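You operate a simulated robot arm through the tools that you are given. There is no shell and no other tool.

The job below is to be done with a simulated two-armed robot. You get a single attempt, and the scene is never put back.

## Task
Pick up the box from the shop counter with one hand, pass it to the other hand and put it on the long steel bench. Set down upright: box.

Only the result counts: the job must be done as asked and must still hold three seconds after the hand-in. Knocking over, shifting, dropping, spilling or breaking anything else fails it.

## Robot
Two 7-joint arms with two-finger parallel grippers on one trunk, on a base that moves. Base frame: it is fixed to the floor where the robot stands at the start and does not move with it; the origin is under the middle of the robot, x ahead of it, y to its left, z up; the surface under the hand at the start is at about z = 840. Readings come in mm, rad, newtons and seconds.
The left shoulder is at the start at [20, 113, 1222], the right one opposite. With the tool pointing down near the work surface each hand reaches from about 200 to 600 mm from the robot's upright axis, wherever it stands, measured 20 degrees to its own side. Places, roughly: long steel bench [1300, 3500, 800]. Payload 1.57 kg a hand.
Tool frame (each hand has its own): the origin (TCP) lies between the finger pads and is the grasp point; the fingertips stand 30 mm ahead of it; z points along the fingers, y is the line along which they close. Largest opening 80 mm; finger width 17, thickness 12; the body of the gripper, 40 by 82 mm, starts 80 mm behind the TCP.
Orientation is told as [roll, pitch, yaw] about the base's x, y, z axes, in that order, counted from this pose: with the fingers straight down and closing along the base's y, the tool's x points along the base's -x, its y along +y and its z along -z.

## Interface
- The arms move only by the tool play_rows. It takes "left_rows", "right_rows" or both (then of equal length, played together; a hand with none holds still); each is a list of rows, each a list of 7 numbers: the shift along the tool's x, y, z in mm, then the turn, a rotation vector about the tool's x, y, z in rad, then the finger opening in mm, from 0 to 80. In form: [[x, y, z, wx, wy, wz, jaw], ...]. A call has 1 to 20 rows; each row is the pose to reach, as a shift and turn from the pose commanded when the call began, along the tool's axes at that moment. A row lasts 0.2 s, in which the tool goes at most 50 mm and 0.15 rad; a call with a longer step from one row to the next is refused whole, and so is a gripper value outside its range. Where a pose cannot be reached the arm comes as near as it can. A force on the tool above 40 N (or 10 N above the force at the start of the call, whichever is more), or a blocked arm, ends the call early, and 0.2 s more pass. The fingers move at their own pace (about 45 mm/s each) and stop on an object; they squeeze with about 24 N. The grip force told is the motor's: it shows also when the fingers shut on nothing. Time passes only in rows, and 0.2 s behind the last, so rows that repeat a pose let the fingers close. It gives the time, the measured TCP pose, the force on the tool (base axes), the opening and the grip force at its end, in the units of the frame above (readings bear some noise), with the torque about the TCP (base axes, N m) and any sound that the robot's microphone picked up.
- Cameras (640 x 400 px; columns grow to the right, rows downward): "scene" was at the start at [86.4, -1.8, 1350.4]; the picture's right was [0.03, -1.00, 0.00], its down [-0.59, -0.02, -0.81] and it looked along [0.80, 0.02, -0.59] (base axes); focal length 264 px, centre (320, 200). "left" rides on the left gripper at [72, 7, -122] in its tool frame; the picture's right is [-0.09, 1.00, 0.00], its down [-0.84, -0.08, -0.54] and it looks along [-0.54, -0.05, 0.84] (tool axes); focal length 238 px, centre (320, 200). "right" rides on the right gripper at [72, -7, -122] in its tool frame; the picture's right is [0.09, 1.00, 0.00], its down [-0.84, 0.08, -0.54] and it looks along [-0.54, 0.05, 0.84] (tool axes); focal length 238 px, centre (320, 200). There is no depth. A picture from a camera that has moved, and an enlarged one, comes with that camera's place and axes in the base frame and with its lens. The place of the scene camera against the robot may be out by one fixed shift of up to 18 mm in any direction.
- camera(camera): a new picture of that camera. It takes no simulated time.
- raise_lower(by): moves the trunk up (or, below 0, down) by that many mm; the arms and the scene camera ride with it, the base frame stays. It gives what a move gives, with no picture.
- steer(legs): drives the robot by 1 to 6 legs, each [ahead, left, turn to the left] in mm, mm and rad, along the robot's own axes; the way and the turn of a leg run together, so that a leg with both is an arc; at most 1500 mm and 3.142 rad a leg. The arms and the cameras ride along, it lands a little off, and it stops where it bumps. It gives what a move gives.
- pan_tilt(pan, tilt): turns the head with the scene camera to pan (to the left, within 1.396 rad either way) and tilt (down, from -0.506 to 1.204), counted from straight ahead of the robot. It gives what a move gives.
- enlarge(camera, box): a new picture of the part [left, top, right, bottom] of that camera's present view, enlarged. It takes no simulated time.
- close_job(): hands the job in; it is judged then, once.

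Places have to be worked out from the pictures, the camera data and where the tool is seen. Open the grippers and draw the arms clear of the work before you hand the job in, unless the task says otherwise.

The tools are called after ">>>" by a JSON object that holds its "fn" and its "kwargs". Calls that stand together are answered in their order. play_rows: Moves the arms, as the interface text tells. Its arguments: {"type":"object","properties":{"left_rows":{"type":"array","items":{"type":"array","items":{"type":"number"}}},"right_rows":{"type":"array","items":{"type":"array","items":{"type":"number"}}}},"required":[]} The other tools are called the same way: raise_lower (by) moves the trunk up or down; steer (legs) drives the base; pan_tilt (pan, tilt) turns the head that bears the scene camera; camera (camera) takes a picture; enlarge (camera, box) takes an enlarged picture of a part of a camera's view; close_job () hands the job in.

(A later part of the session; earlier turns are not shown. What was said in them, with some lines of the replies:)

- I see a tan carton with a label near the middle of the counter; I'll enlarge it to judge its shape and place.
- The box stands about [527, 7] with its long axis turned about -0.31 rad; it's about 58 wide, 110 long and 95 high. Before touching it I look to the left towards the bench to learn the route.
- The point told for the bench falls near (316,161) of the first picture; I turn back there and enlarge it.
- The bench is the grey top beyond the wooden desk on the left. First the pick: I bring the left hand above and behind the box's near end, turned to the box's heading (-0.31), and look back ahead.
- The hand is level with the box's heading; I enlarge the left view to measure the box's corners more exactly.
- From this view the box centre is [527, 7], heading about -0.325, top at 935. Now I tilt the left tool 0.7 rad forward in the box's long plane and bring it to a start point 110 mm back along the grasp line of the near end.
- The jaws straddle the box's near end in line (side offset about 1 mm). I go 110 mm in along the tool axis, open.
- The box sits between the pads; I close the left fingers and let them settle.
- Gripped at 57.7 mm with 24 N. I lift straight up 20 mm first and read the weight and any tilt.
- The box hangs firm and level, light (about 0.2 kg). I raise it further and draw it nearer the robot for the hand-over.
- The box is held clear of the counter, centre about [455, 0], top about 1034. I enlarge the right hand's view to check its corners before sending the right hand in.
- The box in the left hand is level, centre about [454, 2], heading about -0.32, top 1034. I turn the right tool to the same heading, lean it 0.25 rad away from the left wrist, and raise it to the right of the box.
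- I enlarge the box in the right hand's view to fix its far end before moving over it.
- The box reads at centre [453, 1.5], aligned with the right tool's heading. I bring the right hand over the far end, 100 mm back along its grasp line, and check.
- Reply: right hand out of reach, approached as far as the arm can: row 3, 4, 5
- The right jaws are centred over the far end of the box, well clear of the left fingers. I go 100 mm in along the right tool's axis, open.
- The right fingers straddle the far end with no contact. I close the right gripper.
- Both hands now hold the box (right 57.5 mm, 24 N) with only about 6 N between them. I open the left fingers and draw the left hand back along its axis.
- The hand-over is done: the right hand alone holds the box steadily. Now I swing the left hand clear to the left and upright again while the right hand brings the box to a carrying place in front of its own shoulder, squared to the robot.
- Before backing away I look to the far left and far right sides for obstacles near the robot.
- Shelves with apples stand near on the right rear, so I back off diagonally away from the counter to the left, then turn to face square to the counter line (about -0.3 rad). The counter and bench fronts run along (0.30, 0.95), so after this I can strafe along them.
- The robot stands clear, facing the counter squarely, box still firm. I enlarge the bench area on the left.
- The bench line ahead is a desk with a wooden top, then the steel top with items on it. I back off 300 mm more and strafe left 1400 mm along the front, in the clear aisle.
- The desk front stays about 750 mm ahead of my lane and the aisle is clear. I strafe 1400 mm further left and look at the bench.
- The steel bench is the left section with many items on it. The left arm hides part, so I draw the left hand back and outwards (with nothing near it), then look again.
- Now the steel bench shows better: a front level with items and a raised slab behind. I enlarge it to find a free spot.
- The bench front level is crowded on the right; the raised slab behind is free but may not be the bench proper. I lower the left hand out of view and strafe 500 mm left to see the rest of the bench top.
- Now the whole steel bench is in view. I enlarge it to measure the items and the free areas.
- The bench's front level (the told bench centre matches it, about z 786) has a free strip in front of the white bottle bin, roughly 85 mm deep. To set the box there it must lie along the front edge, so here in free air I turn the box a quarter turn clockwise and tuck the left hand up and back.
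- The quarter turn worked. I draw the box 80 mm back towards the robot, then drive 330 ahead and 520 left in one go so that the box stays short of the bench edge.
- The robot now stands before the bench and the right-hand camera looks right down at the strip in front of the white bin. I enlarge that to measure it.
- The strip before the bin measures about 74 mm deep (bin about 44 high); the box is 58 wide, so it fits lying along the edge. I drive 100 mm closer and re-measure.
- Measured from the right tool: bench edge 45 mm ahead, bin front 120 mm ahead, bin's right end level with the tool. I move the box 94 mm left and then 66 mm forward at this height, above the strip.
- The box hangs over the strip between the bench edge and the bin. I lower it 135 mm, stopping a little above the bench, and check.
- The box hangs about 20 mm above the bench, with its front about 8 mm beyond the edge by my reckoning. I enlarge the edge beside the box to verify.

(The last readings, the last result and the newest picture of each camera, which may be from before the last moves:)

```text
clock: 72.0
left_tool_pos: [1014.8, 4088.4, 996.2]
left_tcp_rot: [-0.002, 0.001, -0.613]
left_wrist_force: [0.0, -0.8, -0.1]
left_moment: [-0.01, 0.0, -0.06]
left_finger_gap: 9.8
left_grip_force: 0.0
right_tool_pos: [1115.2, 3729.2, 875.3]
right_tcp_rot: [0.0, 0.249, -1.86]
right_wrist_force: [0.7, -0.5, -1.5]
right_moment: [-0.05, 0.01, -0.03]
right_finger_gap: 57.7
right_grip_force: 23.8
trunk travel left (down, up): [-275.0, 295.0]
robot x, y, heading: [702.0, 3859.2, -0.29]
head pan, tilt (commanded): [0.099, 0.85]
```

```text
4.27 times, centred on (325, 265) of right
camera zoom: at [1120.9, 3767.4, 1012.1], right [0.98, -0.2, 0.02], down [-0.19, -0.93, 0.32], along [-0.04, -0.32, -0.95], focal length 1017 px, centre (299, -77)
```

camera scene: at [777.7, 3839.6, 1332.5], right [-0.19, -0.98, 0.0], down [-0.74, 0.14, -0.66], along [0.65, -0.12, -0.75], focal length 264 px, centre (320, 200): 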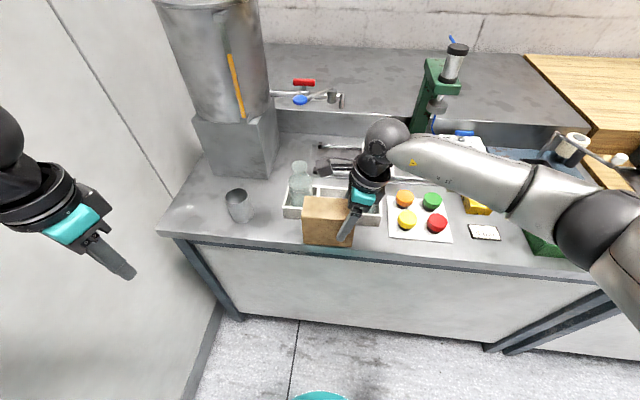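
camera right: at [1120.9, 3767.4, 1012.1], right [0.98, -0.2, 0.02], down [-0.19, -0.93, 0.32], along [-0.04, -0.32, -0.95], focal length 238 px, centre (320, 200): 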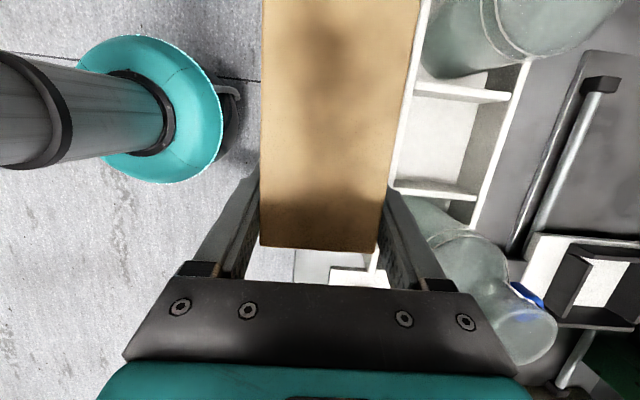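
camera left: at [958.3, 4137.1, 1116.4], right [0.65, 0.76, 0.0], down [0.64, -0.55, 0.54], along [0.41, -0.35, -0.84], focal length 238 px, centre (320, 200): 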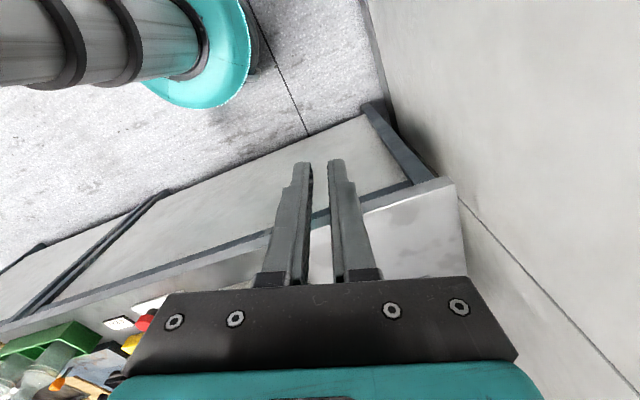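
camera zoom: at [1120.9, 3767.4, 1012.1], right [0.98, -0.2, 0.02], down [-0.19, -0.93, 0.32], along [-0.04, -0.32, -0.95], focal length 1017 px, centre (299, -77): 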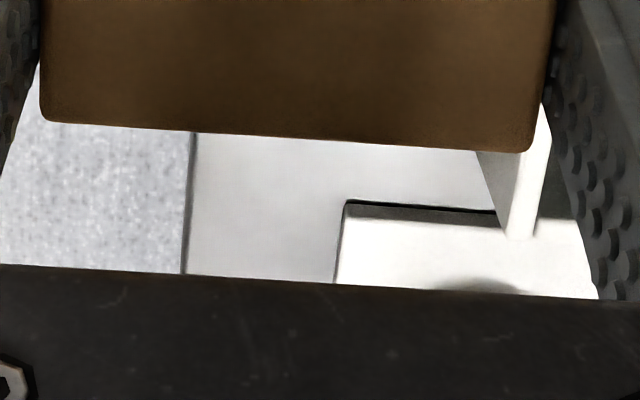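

From the right camera, relative to the tool: bench edge at -15.5, box faces at -28/+30, bin front at +56. I shift 5 mm inward and come down in small steps, watching the force for contact.

>>> {"fn": "play_rows", "kwargs": {"right_rows": [[0, 5, 0, 0, 0, 0, 30], [-1, 5, 3.9, 0, 0, 0, 30], [-2, 5, 7.8, 0, 0, 0, 30], [-2.5, 5, 9.7, 0, 0, 0, 30], [-3, 5, 11.6, 0, 0, 0, 30], [-3, 5, 11.6, 0, 0, 0, 30]]}}

>>> {"fn": "enlarge", "kwargs": {"camera": "scene", "box": [260, 215, 340, 265]}}

```text
clock: 73.4
left_tool_pos: [1013.9, 4089.6, 994.7]
left_tcp_rot: [0.001, 0.001, -0.616]
left_wrist_force: [0.1, -0.1, -0.1]
left_moment: [0.0, -0.02, -0.03]
left_finger_gap: 10.0
left_grip_force: 0.1
right_tool_pos: [1120.3, 3727.5, 863.9]
right_tcp_rot: [0.001, 0.249, -1.859]
right_wrist_force: [0.0, 0.3, -1.4]
right_moment: [-0.09, 0.0, 0.05]
right_finger_gap: 57.6
right_grip_force: 24.6
trunk travel left (down, up): [-275.0, 295.0]
robot x, y, heading: [701.8, 3863.3, -0.297]
head pan, tilt (commanded): [0.099, 0.85]
```

```text
8.00 times, centred on (300, 240) of scene
camera zoom: at [777.7, 3839.6, 1332.5], right [-0.19, -0.98, 0.0], down [-0.74, 0.14, -0.66], along [0.65, -0.12, -0.75], focal length 2114 px, centre (480, -120)
```

zoom: 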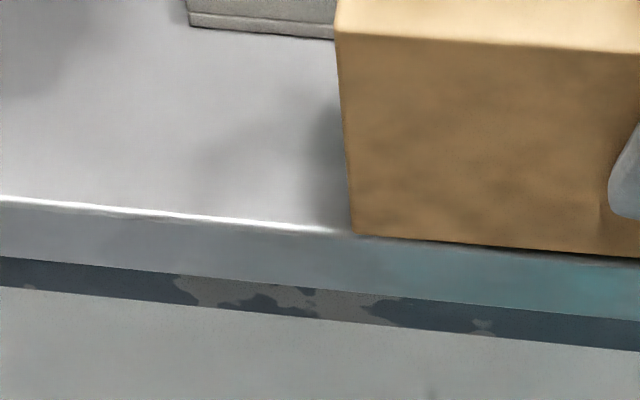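

No contact yet (box bottom about 799). I go on down in 2 mm steps.

>>> {"fn": "play_rows", "kwargs": {"right_rows": [[-0.5, 0, 1.9, 0, 0, 0, 30], [-1, 0, 3.9, 0, 0, 0, 30], [-1.5, 0, 5.8, 0, 0, 0, 30], [-2, 0, 7.75, 0, 0, 0, 30], [-2, 0, 7.75, 0, 0, 0, 30]]}}

>>> {"fn": "enlarge", "kwargs": {"camera": "scene", "box": [260, 215, 340, 265]}}

>>> {"fn": "enlarge", "kwargs": {"camera": "right", "box": [250, 230, 400, 300]}}

```text
clock: 74.6
left_tool_pos: [1012.8, 4087.9, 994.9]
left_tcp_rot: [-0.001, 0.0, -0.613]
left_wrist_force: [0.0, -0.6, 0.2]
left_moment: [0.01, 0.03, -0.03]
left_finger_gap: 10.2
left_grip_force: 0.1
right_tool_pos: [1120.9, 3727.8, 854.4]
right_tcp_rot: [-0.001, 0.249, -1.86]
right_wrist_force: [1.1, -0.5, -1.6]
right_moment: [-0.06, -0.02, 0.0]
right_finger_gap: 57.7
right_grip_force: 23.7
trunk travel left (down, up): [-275.0, 295.0]
robot x, y, heading: [702.9, 3860.7, -0.293]
head pan, tilt (commanded): [0.099, 0.85]
```

```text
8.00 times, centred on (300, 240) of scene
camera zoom: at [777.7, 3839.6, 1332.5], right [-0.19, -0.98, 0.0], down [-0.74, 0.14, -0.66], along [0.65, -0.12, -0.75], focal length 2114 px, centre (480, -120)
```

zoom: 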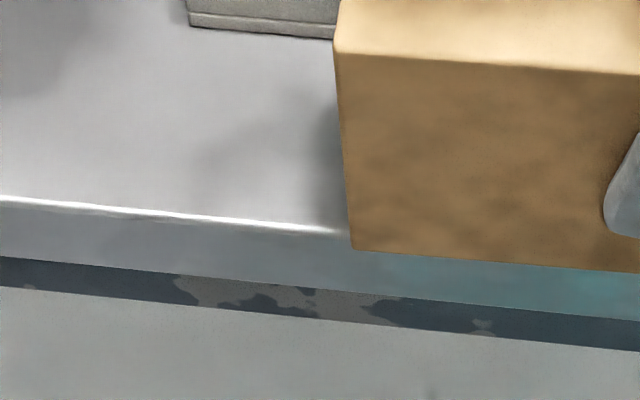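

```text
4.27 times, centred on (325, 265) of right
camera zoom: at [1126.6, 3766.5, 990.6], right [0.98, -0.2, 0.02], down [-0.19, -0.93, 0.32], along [-0.04, -0.32, -0.95], focal length 1017 px, centre (299, -77)
```

zoom: 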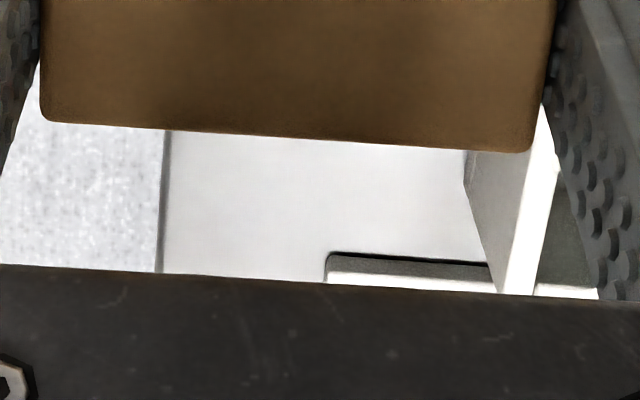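

Contact not reached yet at tool z 854; edge now 21 mm behind the tool, bin 49 ahead. The bench edge is turned about -0.015 rad to the box, so I add that turn and keep lowering in small steps.

>>> {"fn": "play_rows", "kwargs": {"right_rows": [[-0.25, 0, 1, -0.004, 0, 0.0155, 30], [-0.5, 0, 1.9, -0.004, 0, 0.0155, 30], [-0.75, 0, 2.9, -0.004, 0, 0.0155, 30], [-1, 0, 3.9, -0.004, 0, 0.0155, 30], [-1, 0, 3.9, -0.004, 0, 0.0155, 30]]}}

>>> {"fn": "enlarge", "kwargs": {"camera": "scene", "box": [270, 215, 370, 275]}}

```text
clock: 75.8
left_tool_pos: [1013.8, 4089.3, 995.9]
left_tcp_rot: [0.0, -0.002, -0.615]
left_wrist_force: [-0.2, -0.6, -0.5]
left_moment: [-0.03, -0.04, 0.01]
left_finger_gap: 10.0
left_grip_force: 0.0
right_tool_pos: [1120.7, 3727.4, 852.1]
right_tcp_rot: [0.001, 0.249, -1.875]
right_wrist_force: [-0.6, 0.6, -2.3]
right_moment: [-0.04, 0.01, 0.01]
right_finger_gap: 57.6
right_grip_force: 23.6
trunk travel left (down, up): [-275.0, 295.0]
robot x, y, heading: [703.1, 3860.6, -0.287]
head pan, tilt (commanded): [0.099, 0.85]
```

```text
6.40 times, centred on (320, 245) of scene
camera zoom: at [777.7, 3839.6, 1332.5], right [-0.19, -0.98, 0.0], down [-0.74, 0.14, -0.66], along [0.65, -0.12, -0.75], focal length 1691 px, centre (320, -88)
```

zoom: 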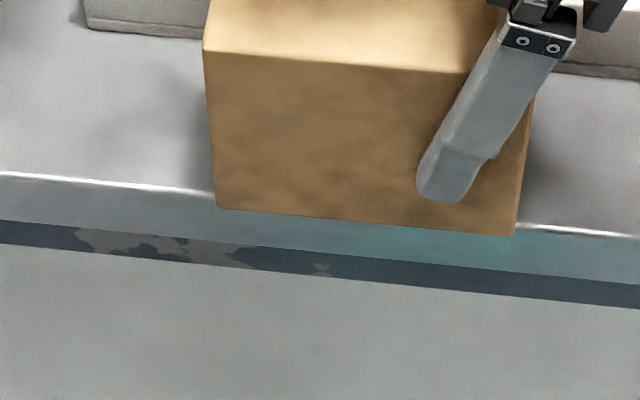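

Still no contact at 852. I lower further in 1 mm steps until the force shows it.

>>> {"fn": "play_rows", "kwargs": {"right_rows": [[-0.25, 0, 1, 0, 0, 0, 30], [-0.5, 0, 1.9, 0, 0, 0, 30], [-0.75, 0, 2.9, 0, 0, 0, 30], [-1, 0, 3.9, 0, 0, 0, 30], [-1, 0, 3.9, 0, 0, 0, 30]]}}

>>> {"fn": "enlarge", "kwargs": {"camera": "scene", "box": [270, 215, 370, 275]}}

```text
clock: 77.0
left_tool_pos: [1013.5, 4088.5, 995.6]
left_tcp_rot: [-0.001, 0.001, -0.615]
left_wrist_force: [-0.7, 1.0, 0.1]
left_moment: [-0.02, -0.02, 0.0]
left_finger_gap: 10.2
left_grip_force: 0.1
right_tool_pos: [1122.5, 3728.4, 849.2]
right_tcp_rot: [-0.002, 0.248, -1.875]
right_wrist_force: [-0.1, 0.5, -1.7]
right_moment: [-0.03, 0.03, 0.0]
right_finger_gap: 57.8
right_grip_force: 24.0
trunk travel left (down, up): [-275.0, 295.0]
robot x, y, heading: [701.7, 3860.9, -0.289]
head pan, tilt (commanded): [0.099, 0.85]
```

```text
6.40 times, centred on (320, 245) of scene
camera zoom: at [777.7, 3839.6, 1332.5], right [-0.19, -0.98, 0.0], down [-0.74, 0.14, -0.66], along [0.65, -0.12, -0.75], focal length 1691 px, centre (320, -88)
```

zoom: 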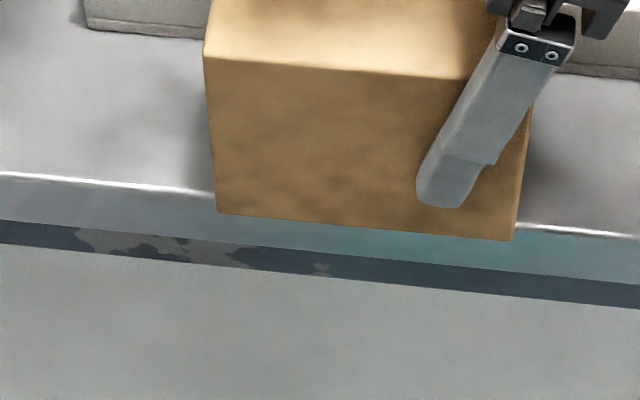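

Nothing yet; I continue down in 1 mm steps, nudging 2 mm inward.

>>> {"fn": "play_rows", "kwargs": {"right_rows": [[-0.25, 1, 1, 0, 0, 0, 30], [-0.5, 2, 1.9, 0, 0, 0, 30], [-0.75, 2, 2.9, 0, 0, 0, 30], [-1, 2, 3.9, 0, 0, 0, 30], [-1.25, 2, 4.8, 0, 0, 0, 30], [-1.25, 2, 4.8, 0, 0, 0, 30]]}}

>>> {"fn": "enlarge", "kwargs": {"camera": "scene", "box": [270, 215, 370, 275]}}

>>> {"fn": "enlarge", "kwargs": {"camera": "right", "box": [250, 230, 400, 300]}}

```text
clock: 78.4
left_tool_pos: [1012.2, 4090.0, 996.4]
left_tcp_rot: [0.001, 0.0, -0.614]
left_wrist_force: [-0.5, 0.6, 0.6]
left_moment: [-0.02, -0.04, 0.01]
left_finger_gap: 9.8
left_grip_force: 0.0
right_tool_pos: [1121.7, 3725.3, 845.4]
right_tcp_rot: [0.004, 0.255, -1.873]
right_wrist_force: [-3.4, 1.0, 29.0]
right_moment: [0.52, 1.21, 0.28]
right_finger_gap: 57.1
right_grip_force: 23.5
trunk travel left (down, up): [-275.0, 295.0]
robot x, y, heading: [706.2, 3858.2, -0.289]
head pan, tilt (commanded): [0.099, 0.85]
```

```text
6.40 times, centred on (320, 245) of scene
camera zoom: at [774.5, 3840.4, 1332.9], right [-0.19, -0.98, 0.0], down [-0.74, 0.14, -0.66], along [0.65, -0.12, -0.75], focal length 1691 px, centre (320, -88)
```

zoom: 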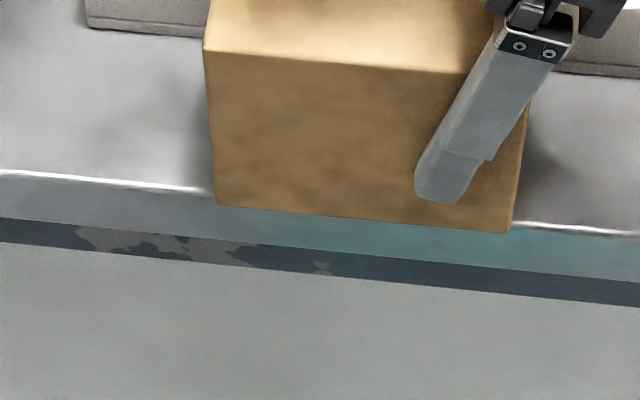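

```text
4.27 times, centred on (325, 265) of right
camera zoom: at [1128.7, 3766.1, 981.2], right [0.98, -0.21, 0.03], down [-0.21, -0.93, 0.31], along [-0.04, -0.31, -0.95], focal length 1017 px, centre (299, -77)
```

zoom: 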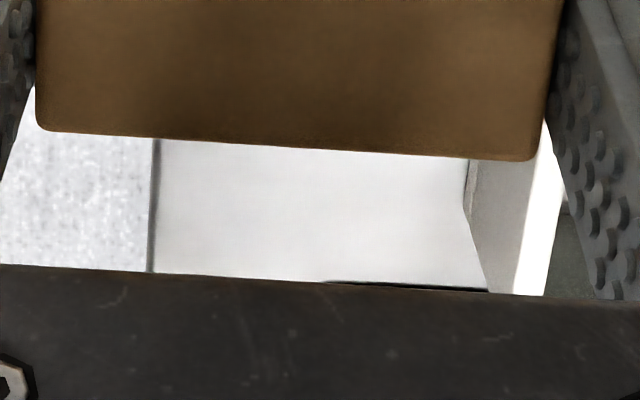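

Contact: 29 N upward at tool z 845, so the bench top is about 781. I ease the press by raising about 3 mm and look at the force.

>>> {"fn": "play_rows", "kwargs": {"right_rows": [[0.4, 0, -1.5, 0, 0, 0, 30], [0.75, 0, -2.9, 0, 0, 0, 30], [0.75, 0, -2.9, 0, 0, 0, 30]]}}

>>> {"fn": "enlarge", "kwargs": {"camera": "scene", "box": [270, 215, 370, 275]}}

>>> {"fn": "camera", "kwargs": {"camera": "right"}}

```text
clock: 79.2
left_tool_pos: [1013.6, 4089.4, 994.9]
left_tcp_rot: [0.0, 0.0, -0.615]
left_wrist_force: [-0.2, 0.8, 0.6]
left_moment: [0.01, 0.0, 0.0]
left_finger_gap: 9.9
left_grip_force: 0.1
right_tool_pos: [1122.3, 3724.7, 842.0]
right_tcp_rot: [-0.002, 0.246, -1.876]
right_wrist_force: [0.9, 0.5, 1.7]
right_moment: [0.19, -0.19, -0.04]
right_finger_gap: 57.7
right_grip_force: 24.0
trunk travel left (down, up): [-275.0, 295.0]
robot x, y, heading: [701.9, 3860.9, -0.291]
head pan, tilt (commanded): [0.099, 0.85]
```

```text
6.40 times, centred on (320, 245) of scene
camera zoom: at [777.7, 3839.7, 1332.4], right [-0.19, -0.98, 0.0], down [-0.74, 0.14, -0.66], along [0.65, -0.12, -0.75], focal length 1691 px, centre (320, -88)
```

zoom: 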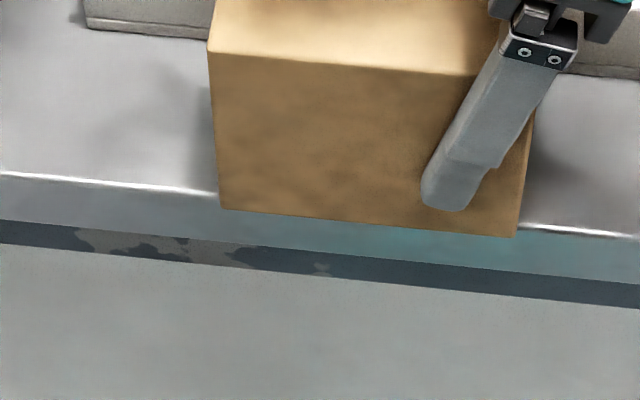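

```text
taken
camera right: at [1129.3, 3764.9, 978.9], right [0.98, -0.21, 0.02], down [-0.21, -0.92, 0.32], along [-0.05, -0.32, -0.95], focal length 238 px, centre (320, 200)
```

right: 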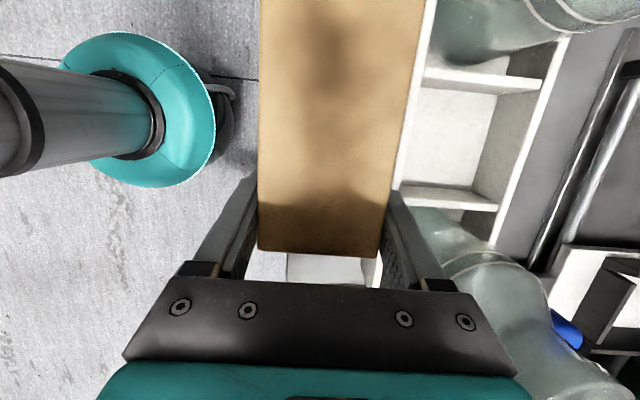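

The press is relieved (about 2 N) and the box stands flat along the edge, overhanging about 5 mm. The inner finger has about 6 mm to the bin, so I open only to 65 mm, then raise the hand 20 mm straight up to regrip higher.

>>> {"fn": "play_rows", "kwargs": {"right_rows": [[0, 0, 0, 0, 0, 0, 60], [0, 0, 0, 0, 0, 0, 63], [0, 0, 0, 0, 0, 0, 65], [0, 0, 0, 0, 0, 0, 65], [0, 0, 0, 0, 0, 0, 65]]}}

>>> {"fn": "enlarge", "kwargs": {"camera": "scene", "box": [250, 165, 410, 275]}}

>>> {"fn": "camera", "kwargs": {"camera": "right"}}

```text
clock: 80.4
left_tool_pos: [1014.2, 4089.9, 996.1]
left_tcp_rot: [-0.002, 0.0, -0.615]
left_wrist_force: [0.1, -0.5, -0.4]
left_moment: [-0.02, 0.03, 0.03]
left_finger_gap: 10.1
left_grip_force: 0.0
right_tool_pos: [1122.7, 3726.4, 844.1]
right_tcp_rot: [0.001, 0.251, -1.876]
right_wrist_force: [-0.3, 0.6, 0.2]
right_moment: [0.0, 0.05, 0.02]
right_finger_gap: 65.3
right_grip_force: 0.0
trunk travel left (down, up): [-275.0, 295.0]
robot x, y, heading: [702.8, 3861.2, -0.29]
head pan, tilt (commanded): [0.099, 0.85]
```

```text
3.64 times, centred on (330, 220) of scene
camera zoom: at [777.6, 3839.6, 1332.5], right [-0.19, -0.98, 0.0], down [-0.74, 0.14, -0.66], along [0.65, -0.12, -0.75], focal length 961 px, centre (284, 127)
```

zoom: 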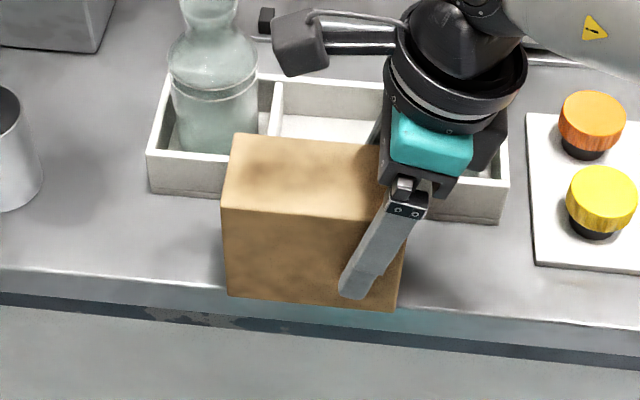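

```text
taken
camera right: at [1129.8, 3765.5, 980.7], right [0.98, -0.21, 0.02], down [-0.21, -0.92, 0.32], along [-0.05, -0.32, -0.95], focal length 238 px, centre (320, 200)
```

right: 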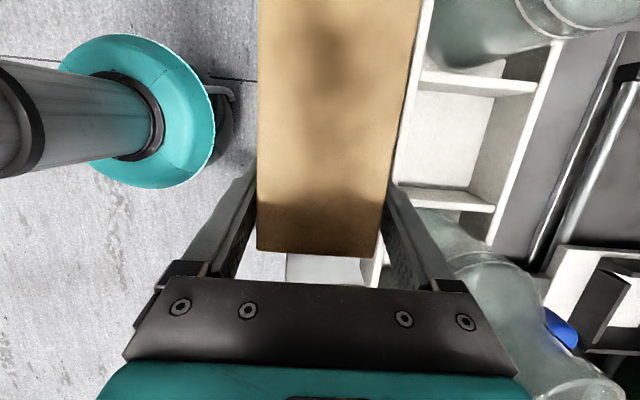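

The box now stands free and flat on the bench. I raise the open hand 21 mm so the fingertips clear the bin's rim, to regrip and set the box wholly inside the edge.

>>> {"fn": "play_rows", "kwargs": {"right_rows": [[1.3, 0, -5.1, 0, 0, 0, 65], [2.6, 0, -10.2, 0, 0, 0, 65], [3.9, 0, -15.3, 0, 0, 0, 65], [5.2, 0, -20.4, 0, 0, 0, 65], [5.2, 0, -20.4, 0, 0, 0, 65]]}}

>>> {"fn": "enlarge", "kwargs": {"camera": "scene", "box": [250, 165, 410, 275]}}

>>> {"fn": "enlarge", "kwargs": {"camera": "right", "box": [230, 130, 470, 300]}}

```text
clock: 81.6
left_tool_pos: [1013.7, 4088.8, 995.8]
left_tcp_rot: [-0.002, 0.0, -0.615]
left_wrist_force: [-0.5, 0.2, -0.2]
left_moment: [0.04, 0.03, -0.01]
left_finger_gap: 10.1
left_grip_force: 0.2
right_tool_pos: [1122.6, 3726.2, 867.0]
right_tcp_rot: [0.001, 0.249, -1.876]
right_wrist_force: [1.3, 0.2, 0.2]
right_moment: [0.05, -0.01, -0.04]
right_finger_gap: 64.9
right_grip_force: 0.1
trunk travel left (down, up): [-275.0, 295.0]
robot x, y, heading: [701.8, 3861.0, -0.292]
head pan, tilt (commanded): [0.099, 0.85]
```

```text
3.64 times, centred on (330, 220) of scene
camera zoom: at [777.6, 3839.6, 1332.5], right [-0.19, -0.98, 0.0], down [-0.74, 0.14, -0.66], along [0.65, -0.12, -0.75], focal length 961 px, centre (284, 127)
```

zoom: 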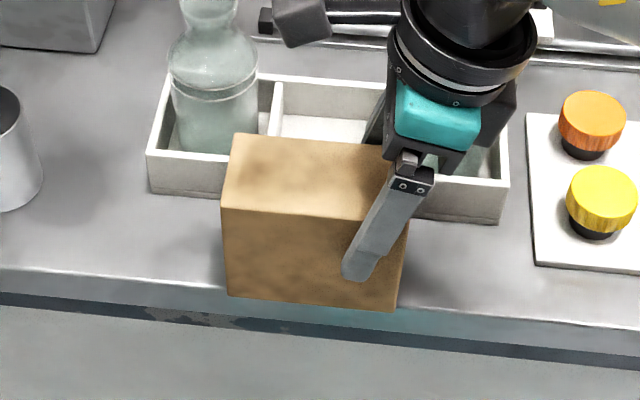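

```text
2.35 times, centred on (350, 215) of right
camera zoom: at [1129.0, 3765.1, 1002.2], right [0.98, -0.21, 0.02], down [-0.21, -0.92, 0.32], along [-0.05, -0.32, -0.95], focal length 561 px, centre (249, 165)
```

zoom: 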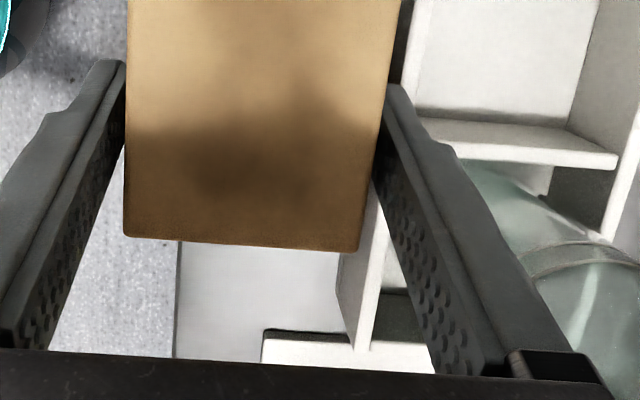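

The box stands on its own and the tips are above the bin rim. I close again near the top of the box.

>>> {"fn": "play_rows", "kwargs": {"right_rows": [[0, 0, 0, 0, 0, 0, 60], [0, 0, 0, 0, 0, 0, 50], [0, 0, 0, 0, 0, 0, 30], [0, 0, 0, 0, 0, 0, 30]]}}

>>> {"fn": "play_rows", "kwargs": {"right_rows": [[0.4, 0, -1.5, 0, 0, 0, 30], [0.8, 0, -3, 0, 0, 0, 30], [1.5, 0, -5.8, 0, 0, 0, 30], [1.5, 0, -5.8, 0, 0, 0, 30]]}}

>>> {"fn": "enlarge", "kwargs": {"camera": "scene", "box": [250, 165, 410, 275]}}

>>> {"fn": "enlarge", "kwargs": {"camera": "right", "box": [230, 130, 470, 300]}}

```text
clock: 82.6
left_tool_pos: [1014.6, 4089.5, 996.1]
left_tcp_rot: [-0.001, 0.002, -0.615]
left_wrist_force: [0.1, 0.1, -0.1]
left_moment: [0.0, 0.01, -0.01]
left_finger_gap: 10.1
left_grip_force: 0.1
right_tool_pos: [1123.5, 3726.4, 866.5]
right_tcp_rot: [0.0, 0.248, -1.877]
right_wrist_force: [0.0, 0.8, 0.7]
right_moment: [0.02, -0.04, 0.02]
right_finger_gap: 57.6
right_grip_force: 24.0
trunk travel left (down, up): [-275.0, 295.0]
robot x, y, heading: [700.8, 3862.5, -0.285]
head pan, tilt (commanded): [0.099, 0.85]
```

```text
clock: 83.6
left_tool_pos: [1014.5, 4089.6, 996.0]
left_tcp_rot: [0.0, 0.0, -0.615]
left_wrist_force: [0.4, 0.5, 0.3]
left_moment: [0.0, 0.01, -0.03]
left_finger_gap: 9.8
left_grip_force: 0.0
right_tool_pos: [1124.1, 3726.3, 872.7]
right_tcp_rot: [-0.001, 0.249, -1.875]
right_wrist_force: [-0.1, -0.7, -1.5]
right_moment: [-0.07, 0.0, 0.02]
right_finger_gap: 57.6
right_grip_force: 23.8
trunk travel left (down, up): [-275.0, 295.0]
robot x, y, heading: [701.9, 3862.0, -0.293]
head pan, tilt (commanded): [0.099, 0.85]
```

```text
3.64 times, centred on (330, 220) of scene
camera zoom: at [777.7, 3839.6, 1332.5], right [-0.19, -0.98, 0.0], down [-0.74, 0.14, -0.66], along [0.65, -0.12, -0.75], focal length 961 px, centre (284, 127)
```

zoom: 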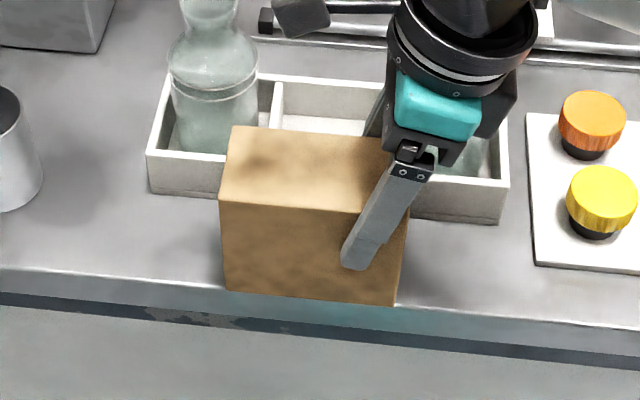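

```text
2.35 times, centred on (350, 215) of right
camera zoom: at [1129.3, 3765.8, 1008.8], right [0.98, -0.21, 0.02], down [-0.21, -0.92, 0.32], along [-0.05, -0.32, -0.95], focal length 561 px, centre (249, 165)
```

zoom: 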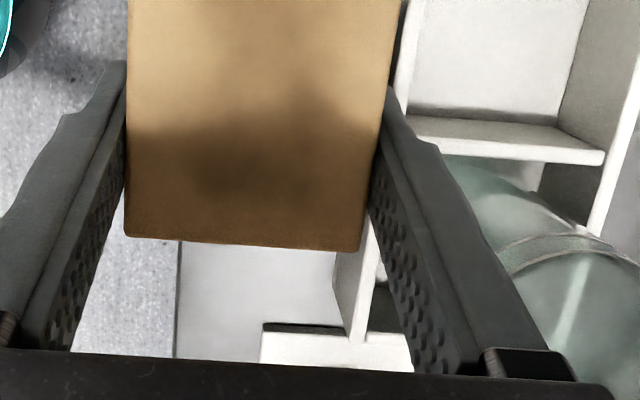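

The box is gripped again and 6 mm up. I shift it 11 mm inward, then lower it back to the same height as it stood.

>>> {"fn": "play_rows", "kwargs": {"right_rows": [[0, 4, 0, 0, 0, 0, 30], [0, 8, 0, 0, 0, 0, 30], [0, 11, 0, 0, 0, 0, 30], [0, 11, 0, 0, 0, 0, 30]]}}

>>> {"fn": "enlarge", "kwargs": {"camera": "right", "box": [230, 130, 470, 300]}}

>>> {"fn": "enlarge", "kwargs": {"camera": "scene", "box": [250, 165, 410, 275]}}

```text
clock: 84.6
left_tool_pos: [1014.0, 4089.1, 995.4]
left_tcp_rot: [0.001, -0.001, -0.615]
left_wrist_force: [0.2, 0.5, -0.1]
left_moment: [0.0, 0.0, 0.0]
left_finger_gap: 9.7
left_grip_force: 0.0
right_tool_pos: [1134.5, 3724.0, 872.6]
right_tcp_rot: [0.002, 0.25, -1.875]
right_wrist_force: [0.5, -0.2, -1.2]
right_moment: [-0.04, 0.0, 0.02]
right_finger_gap: 57.7
right_grip_force: 24.5
trunk travel left (down, up): [-275.0, 295.0]
robot x, y, heading: [707.2, 3862.1, -0.291]
head pan, tilt (commanded): [0.099, 0.85]
```

```text
2.35 times, centred on (350, 215) of right
camera zoom: at [1139.8, 3762.7, 1008.2], right [0.98, -0.21, 0.02], down [-0.21, -0.92, 0.32], along [-0.05, -0.32, -0.95], focal length 561 px, centre (249, 165)
```

zoom: 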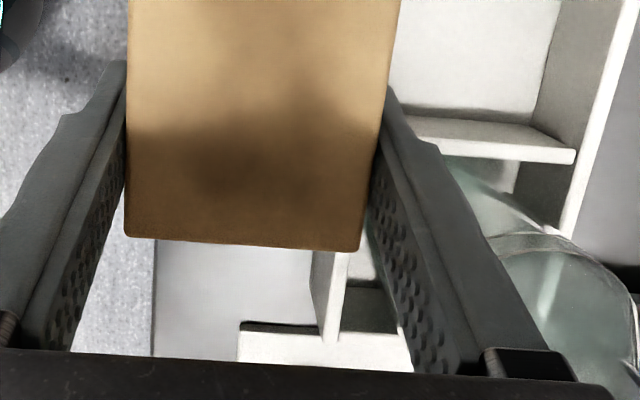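

```text
3.64 times, centred on (330, 220) of scene
camera zoom: at [777.7, 3839.6, 1332.5], right [-0.19, -0.98, 0.0], down [-0.74, 0.14, -0.66], along [0.65, -0.12, -0.75], focal length 961 px, centre (284, 127)
```

zoom: 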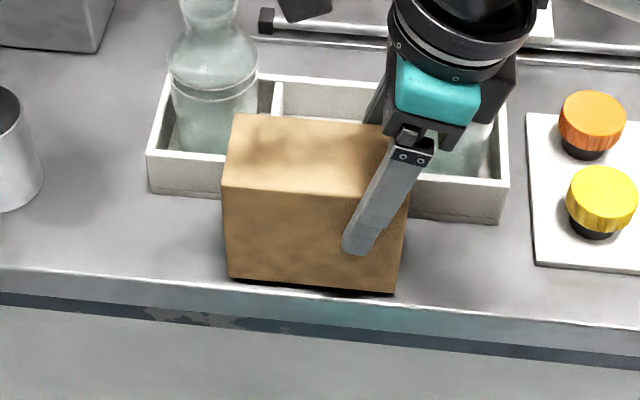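

The box front is now about 5 mm inside the edge and its back about 9 mm from the bin. I lower it the same 6 mm in small steps.

>>> {"fn": "play_rows", "kwargs": {"right_rows": [[-0.5, 0, 2, 0, 0, 0, 30], [-1, 0, 4, 0, 0, 0, 30], [-1.4, 0, 5.3, 0, 0, 0, 30], [-1.5, 0, 5.9, 0, 0, 0, 30], [-1.5, 0, 5.9, 0, 0, 0, 30]]}}

>>> {"fn": "enlarge", "kwargs": {"camera": "scene", "box": [250, 165, 410, 275]}}

```text
clock: 85.8
left_tool_pos: [1013.8, 4088.7, 995.6]
left_tcp_rot: [0.001, -0.002, -0.614]
left_wrist_force: [0.6, -1.1, 0.2]
left_moment: [-0.03, 0.04, -0.01]
left_finger_gap: 10.2
left_grip_force: 0.1
right_tool_pos: [1134.2, 3724.7, 867.0]
right_tcp_rot: [0.0, 0.249, -1.874]
right_wrist_force: [0.0, -0.5, 2.8]
right_moment: [-0.1, 0.04, -0.01]
right_finger_gap: 57.8
right_grip_force: 23.7
trunk travel left (down, up): [-275.0, 295.0]
robot x, y, heading: [703.8, 3861.9, -0.286]
head pan, tilt (commanded): [0.099, 0.85]
```

```text
3.64 times, centred on (330, 220) of scene
camera zoom: at [777.5, 3839.7, 1332.6], right [-0.19, -0.98, 0.0], down [-0.74, 0.14, -0.66], along [0.65, -0.12, -0.75], focal length 961 px, centre (284, 127)
```

zoom: 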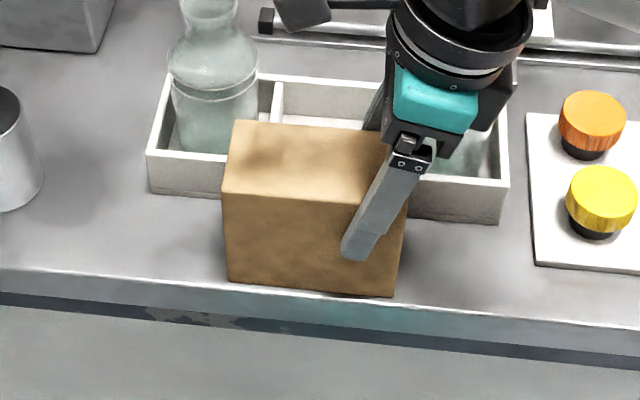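

The box rests on the bench (about 3 N), wholly inside the edge. I open to 66 mm and rise straight up, slowly at first.

>>> {"fn": "play_rows", "kwargs": {"right_rows": [[0, 0, 0, 0, 0, 0, 60], [0, 0, 0, 0, 0, 0, 63], [0, 0, 0, 0, 0, 0, 66], [0, 0, 0, 0, 0, 0, 66], [0, 0, 0, 0, 0, 0, 66]]}}

>>> {"fn": "enlarge", "kwargs": {"camera": "scene", "box": [250, 165, 410, 275]}}

>>> {"fn": "enlarge", "kwargs": {"camera": "right", "box": [230, 130, 470, 300]}}

```text
clock: 87.0
left_tool_pos: [1014.6, 4088.9, 995.9]
left_tcp_rot: [0.001, 0.001, -0.614]
left_wrist_force: [-0.7, 0.0, -0.2]
left_moment: [-0.01, -0.02, -0.04]
left_finger_gap: 10.1
left_grip_force: 0.0
right_tool_pos: [1134.2, 3723.2, 866.0]
right_tcp_rot: [-0.001, 0.249, -1.875]
right_wrist_force: [-0.2, 0.9, -0.5]
right_moment: [0.01, 0.0, -0.01]
right_finger_gap: 65.9
right_grip_force: 0.0
trunk travel left (down, up): [-275.0, 295.0]
robot x, y, heading: [702.5, 3861.7, -0.292]
head pan, tilt (commanded): [0.099, 0.85]
```

```text
3.64 times, centred on (330, 220) of scene
camera zoom: at [777.6, 3839.6, 1332.5], right [-0.19, -0.98, 0.0], down [-0.74, 0.14, -0.66], along [0.65, -0.12, -0.75], focal length 961 px, centre (284, 127)
```

zoom: 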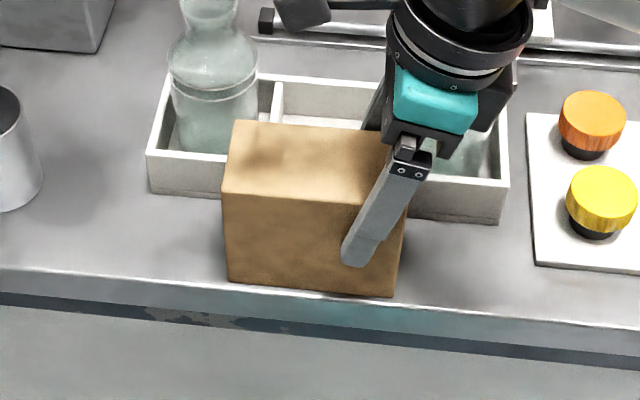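

```text
2.35 times, centred on (350, 215) of right
camera zoom: at [1139.8, 3762.9, 1001.8], right [0.98, -0.21, 0.02], down [-0.21, -0.92, 0.32], along [-0.05, -0.32, -0.95], focal length 561 px, centre (249, 165)
```

zoom: 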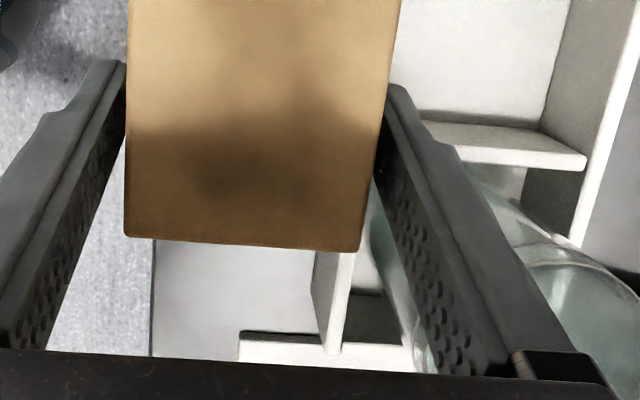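

Both fingers are free of the box. I rise straight up 105 mm, then draw the hand back toward the robot.

>>> {"fn": "play_rows", "kwargs": {"right_rows": [[1, 0, -3.9, 0, 0, 0, 66], [2.5, 0, -9.7, 0, 0, 0, 66], [5, 0, -19.4, 0, 0, 0, 66], [8.7, 0, -33.9, 0, 0, 0, 66], [12.4, 0, -48.5, 0, 0, 0, 66], [17.3, 0, -67.8, 0, 0, 0, 66], [22.3, 0, -87.2, 0, 0, 0, 66], [26, 0, -101.8, 0, 0, 0, 66], [26, -30, -101.8, 0, 0, 0, 66], [26, -60, -101.8, 0, 0, 0, 66], [26, -90, -101.8, 0, 0, 0, 66], [26, -90, -101.8, 0, 0, 0, 66]]}}

>>> {"fn": "camera", "kwargs": {"camera": "scene"}}

>>> {"fn": "enlarge", "kwargs": {"camera": "scene", "box": [250, 165, 410, 275]}}

```text
clock: 89.6
left_tool_pos: [1014.4, 4090.2, 996.2]
left_tcp_rot: [0.0, 0.0, -0.613]
left_wrist_force: [0.4, 1.4, -0.2]
left_moment: [-0.01, 0.03, 0.0]
left_finger_gap: 10.0
left_grip_force: 0.1
right_tool_pos: [1046.4, 3747.7, 973.2]
right_tcp_rot: [0.0, 0.25, -1.876]
right_wrist_force: [-0.1, 0.8, -0.3]
right_moment: [0.05, -0.01, -0.02]
right_finger_gap: 66.0
right_grip_force: 0.0
trunk travel left (down, up): [-275.0, 295.0]
robot x, y, heading: [702.2, 3862.8, -0.29]
head pan, tilt (commanded): [0.099, 0.85]
```

```text
taken
camera scene: at [777.7, 3839.6, 1332.5], right [-0.19, -0.98, 0.0], down [-0.74, 0.14, -0.66], along [0.65, -0.12, -0.75], focal length 264 px, centre (320, 200)
```

scene: 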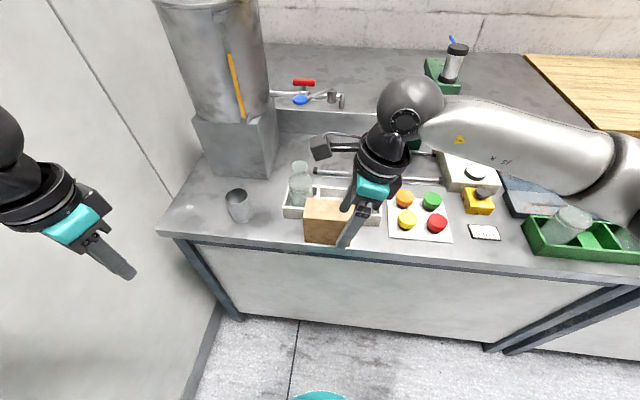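

```text
3.64 times, centred on (330, 220) of scene
camera zoom: at [777.7, 3839.6, 1332.5], right [-0.19, -0.98, 0.0], down [-0.74, 0.14, -0.66], along [0.65, -0.12, -0.75], focal length 961 px, centre (284, 127)
```

zoom: 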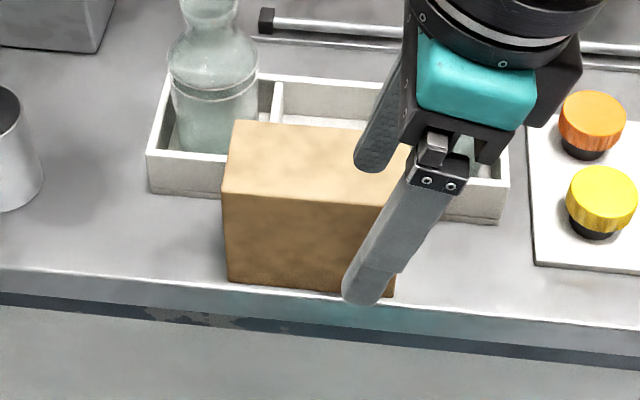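

The box stands by itself, undisturbed. I back the robot 350 mm off the bench with both hands up, then open both grippers and check.

>>> {"fn": "steer", "kwargs": {"legs": [[-350, 0, 0]]}}

>>> {"fn": "play_rows", "kwargs": {"left_rows": [[0, 0, 0, 0, 0, 0, 30], [0, 0, 0, 0, 0, 0, 60], [0, 0, 0, 0, 0, 0, 80], [0, 0, 0, 0, 0, 0, 80], [0, 0, 0, 0, 0, 0, 80]], "right_rows": [[0, 0, 0, 0, 0, 0, 70], [0, 0, 0, 0, 0, 0, 80], [0, 0, 0, 0, 0, 0, 80], [0, 0, 0, 0, 0, 0, 80], [0, 0, 0, 0, 0, 0, 80]]}}

>>> {"fn": "pan_tilt", "kwargs": {"pan": 0.05, "tilt": 0.6}}

>>> {"fn": "camera", "kwargs": {"camera": "scene"}}

>>> {"fn": "enlarge", "kwargs": {"camera": "scene", "box": [230, 130, 400, 250]}}

```text
clock: 91.9
left_tool_pos: [667.9, 4192.1, 995.5]
left_tcp_rot: [-0.001, 0.0, -0.617]
left_wrist_force: [-0.7, 0.1, 0.3]
left_moment: [-0.02, 0.01, -0.02]
left_finger_gap: 10.0
left_grip_force: 0.2
right_tool_pos: [702.3, 3849.6, 973.1]
right_tcp_rot: [0.0, 0.25, -1.88]
right_wrist_force: [-0.3, 0.5, 0.5]
right_moment: [0.01, 0.0, 0.05]
right_finger_gap: 65.9
right_grip_force: 0.0
trunk travel left (down, up): [-275.0, 295.0]
robot x, y, heading: [353.4, 3961.8, -0.292]
head pan, tilt (commanded): [0.099, 0.85]
```

```text
clock: 93.1
left_tool_pos: [668.4, 4191.3, 995.7]
left_tcp_rot: [0.0, 0.0, -0.619]
left_wrist_force: [0.6, 0.5, 1.0]
left_moment: [-0.01, 0.01, -0.02]
left_finger_gap: 80.1
left_grip_force: 0.0
right_tool_pos: [701.8, 3850.1, 973.6]
right_tcp_rot: [-0.001, 0.251, -1.88]
right_wrist_force: [0.3, -0.3, 0.3]
right_moment: [0.0, 0.0, 0.05]
right_finger_gap: 79.9
right_grip_force: 0.1
trunk travel left (down, up): [-275.0, 295.0]
robot x, y, heading: [354.0, 3967.3, -0.291]
head pan, tilt (commanded): [0.099, 0.85]
```

```text
clock: 93.9
left_tool_pos: [668.5, 4190.4, 994.7]
left_tcp_rot: [0.001, 0.0, -0.616]
left_wrist_force: [0.2, -0.4, 0.0]
left_moment: [0.01, 0.0, 0.01]
left_finger_gap: 79.8
left_grip_force: 0.1
right_tool_pos: [701.4, 3851.2, 972.5]
right_tcp_rot: [0.0, 0.249, -1.88]
right_wrist_force: [-0.1, -0.5, -0.4]
right_moment: [-0.02, -0.01, 0.03]
right_finger_gap: 79.9
right_grip_force: 0.0
trunk travel left (down, up): [-275.0, 295.0]
robot x, y, heading: [353.1, 3964.7, -0.297]
head pan, tilt (commanded): [0.051, 0.6]
```

```text
taken
camera scene: at [441.1, 3936.7, 1353.4], right [-0.24, -0.97, 0.0], down [-0.55, 0.14, -0.82], along [0.8, -0.2, -0.57], focal length 264 px, centre (320, 200)
```

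scene: 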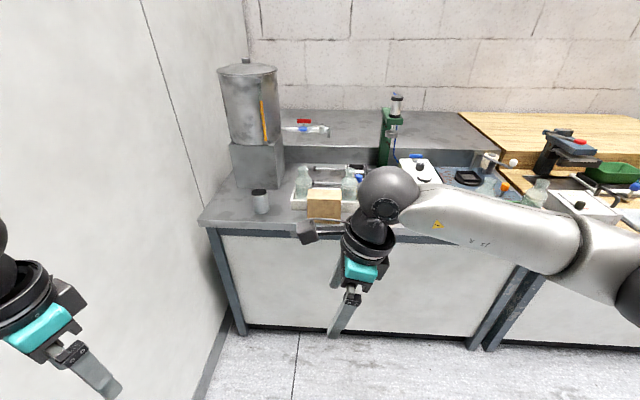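

```text
3.33 times, centred on (315, 190) of scene
camera zoom: at [441.1, 3936.7, 1353.4], right [-0.24, -0.97, 0.0], down [-0.55, 0.14, -0.82], along [0.8, -0.2, -0.57], focal length 881 px, centre (337, 233)
```

zoom: 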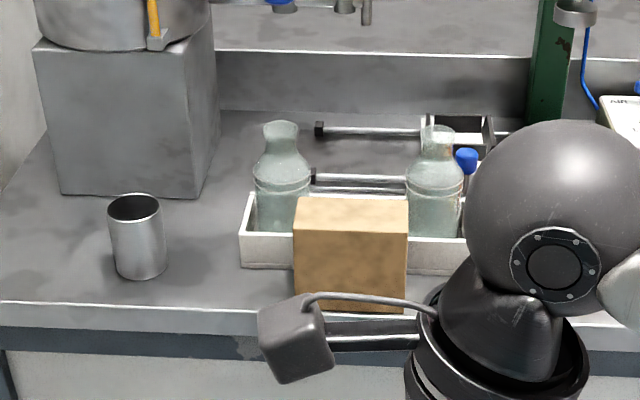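

The box stands upright on the steel bench in front of the white bin. The bottles, bin and cup look unmoved, both grippers are open, and the arms are clear of the bench. I hand the job in.

>>> {"fn": "close_job", "kwargs": {}}

```text
The job is handed in.
```

The box is on the long steel bench, upright, and I have handed the job in; no verdict came back.

- **Pick-up and pass:** The left hand lifted the box from the shop counter and passed it to the right hand in mid-air. The right hand carried it to the bench.
- **Where it stands:** It lies along the front edge, in front of the white bottle bin. By my measurements its front is about 5 mm inside the edge and its back about 9 mm from the bin. That strip was the clearest spot the robot could reach, because the bench is crowded.
- **Extra step at the bench:** I set it down about 5 mm over the edge first. The right hand then gripped it higher and moved it 11 mm inward.
- **Contact:** While lowering the box I pressed it on the bench with about 29 N and eased off straight away. No other unwanted contact showed in the readings.
- **At hand-in:** In the last picture the bin, bottles and cup looked unmoved. Both grippers were open and the arms were clear of the bench.
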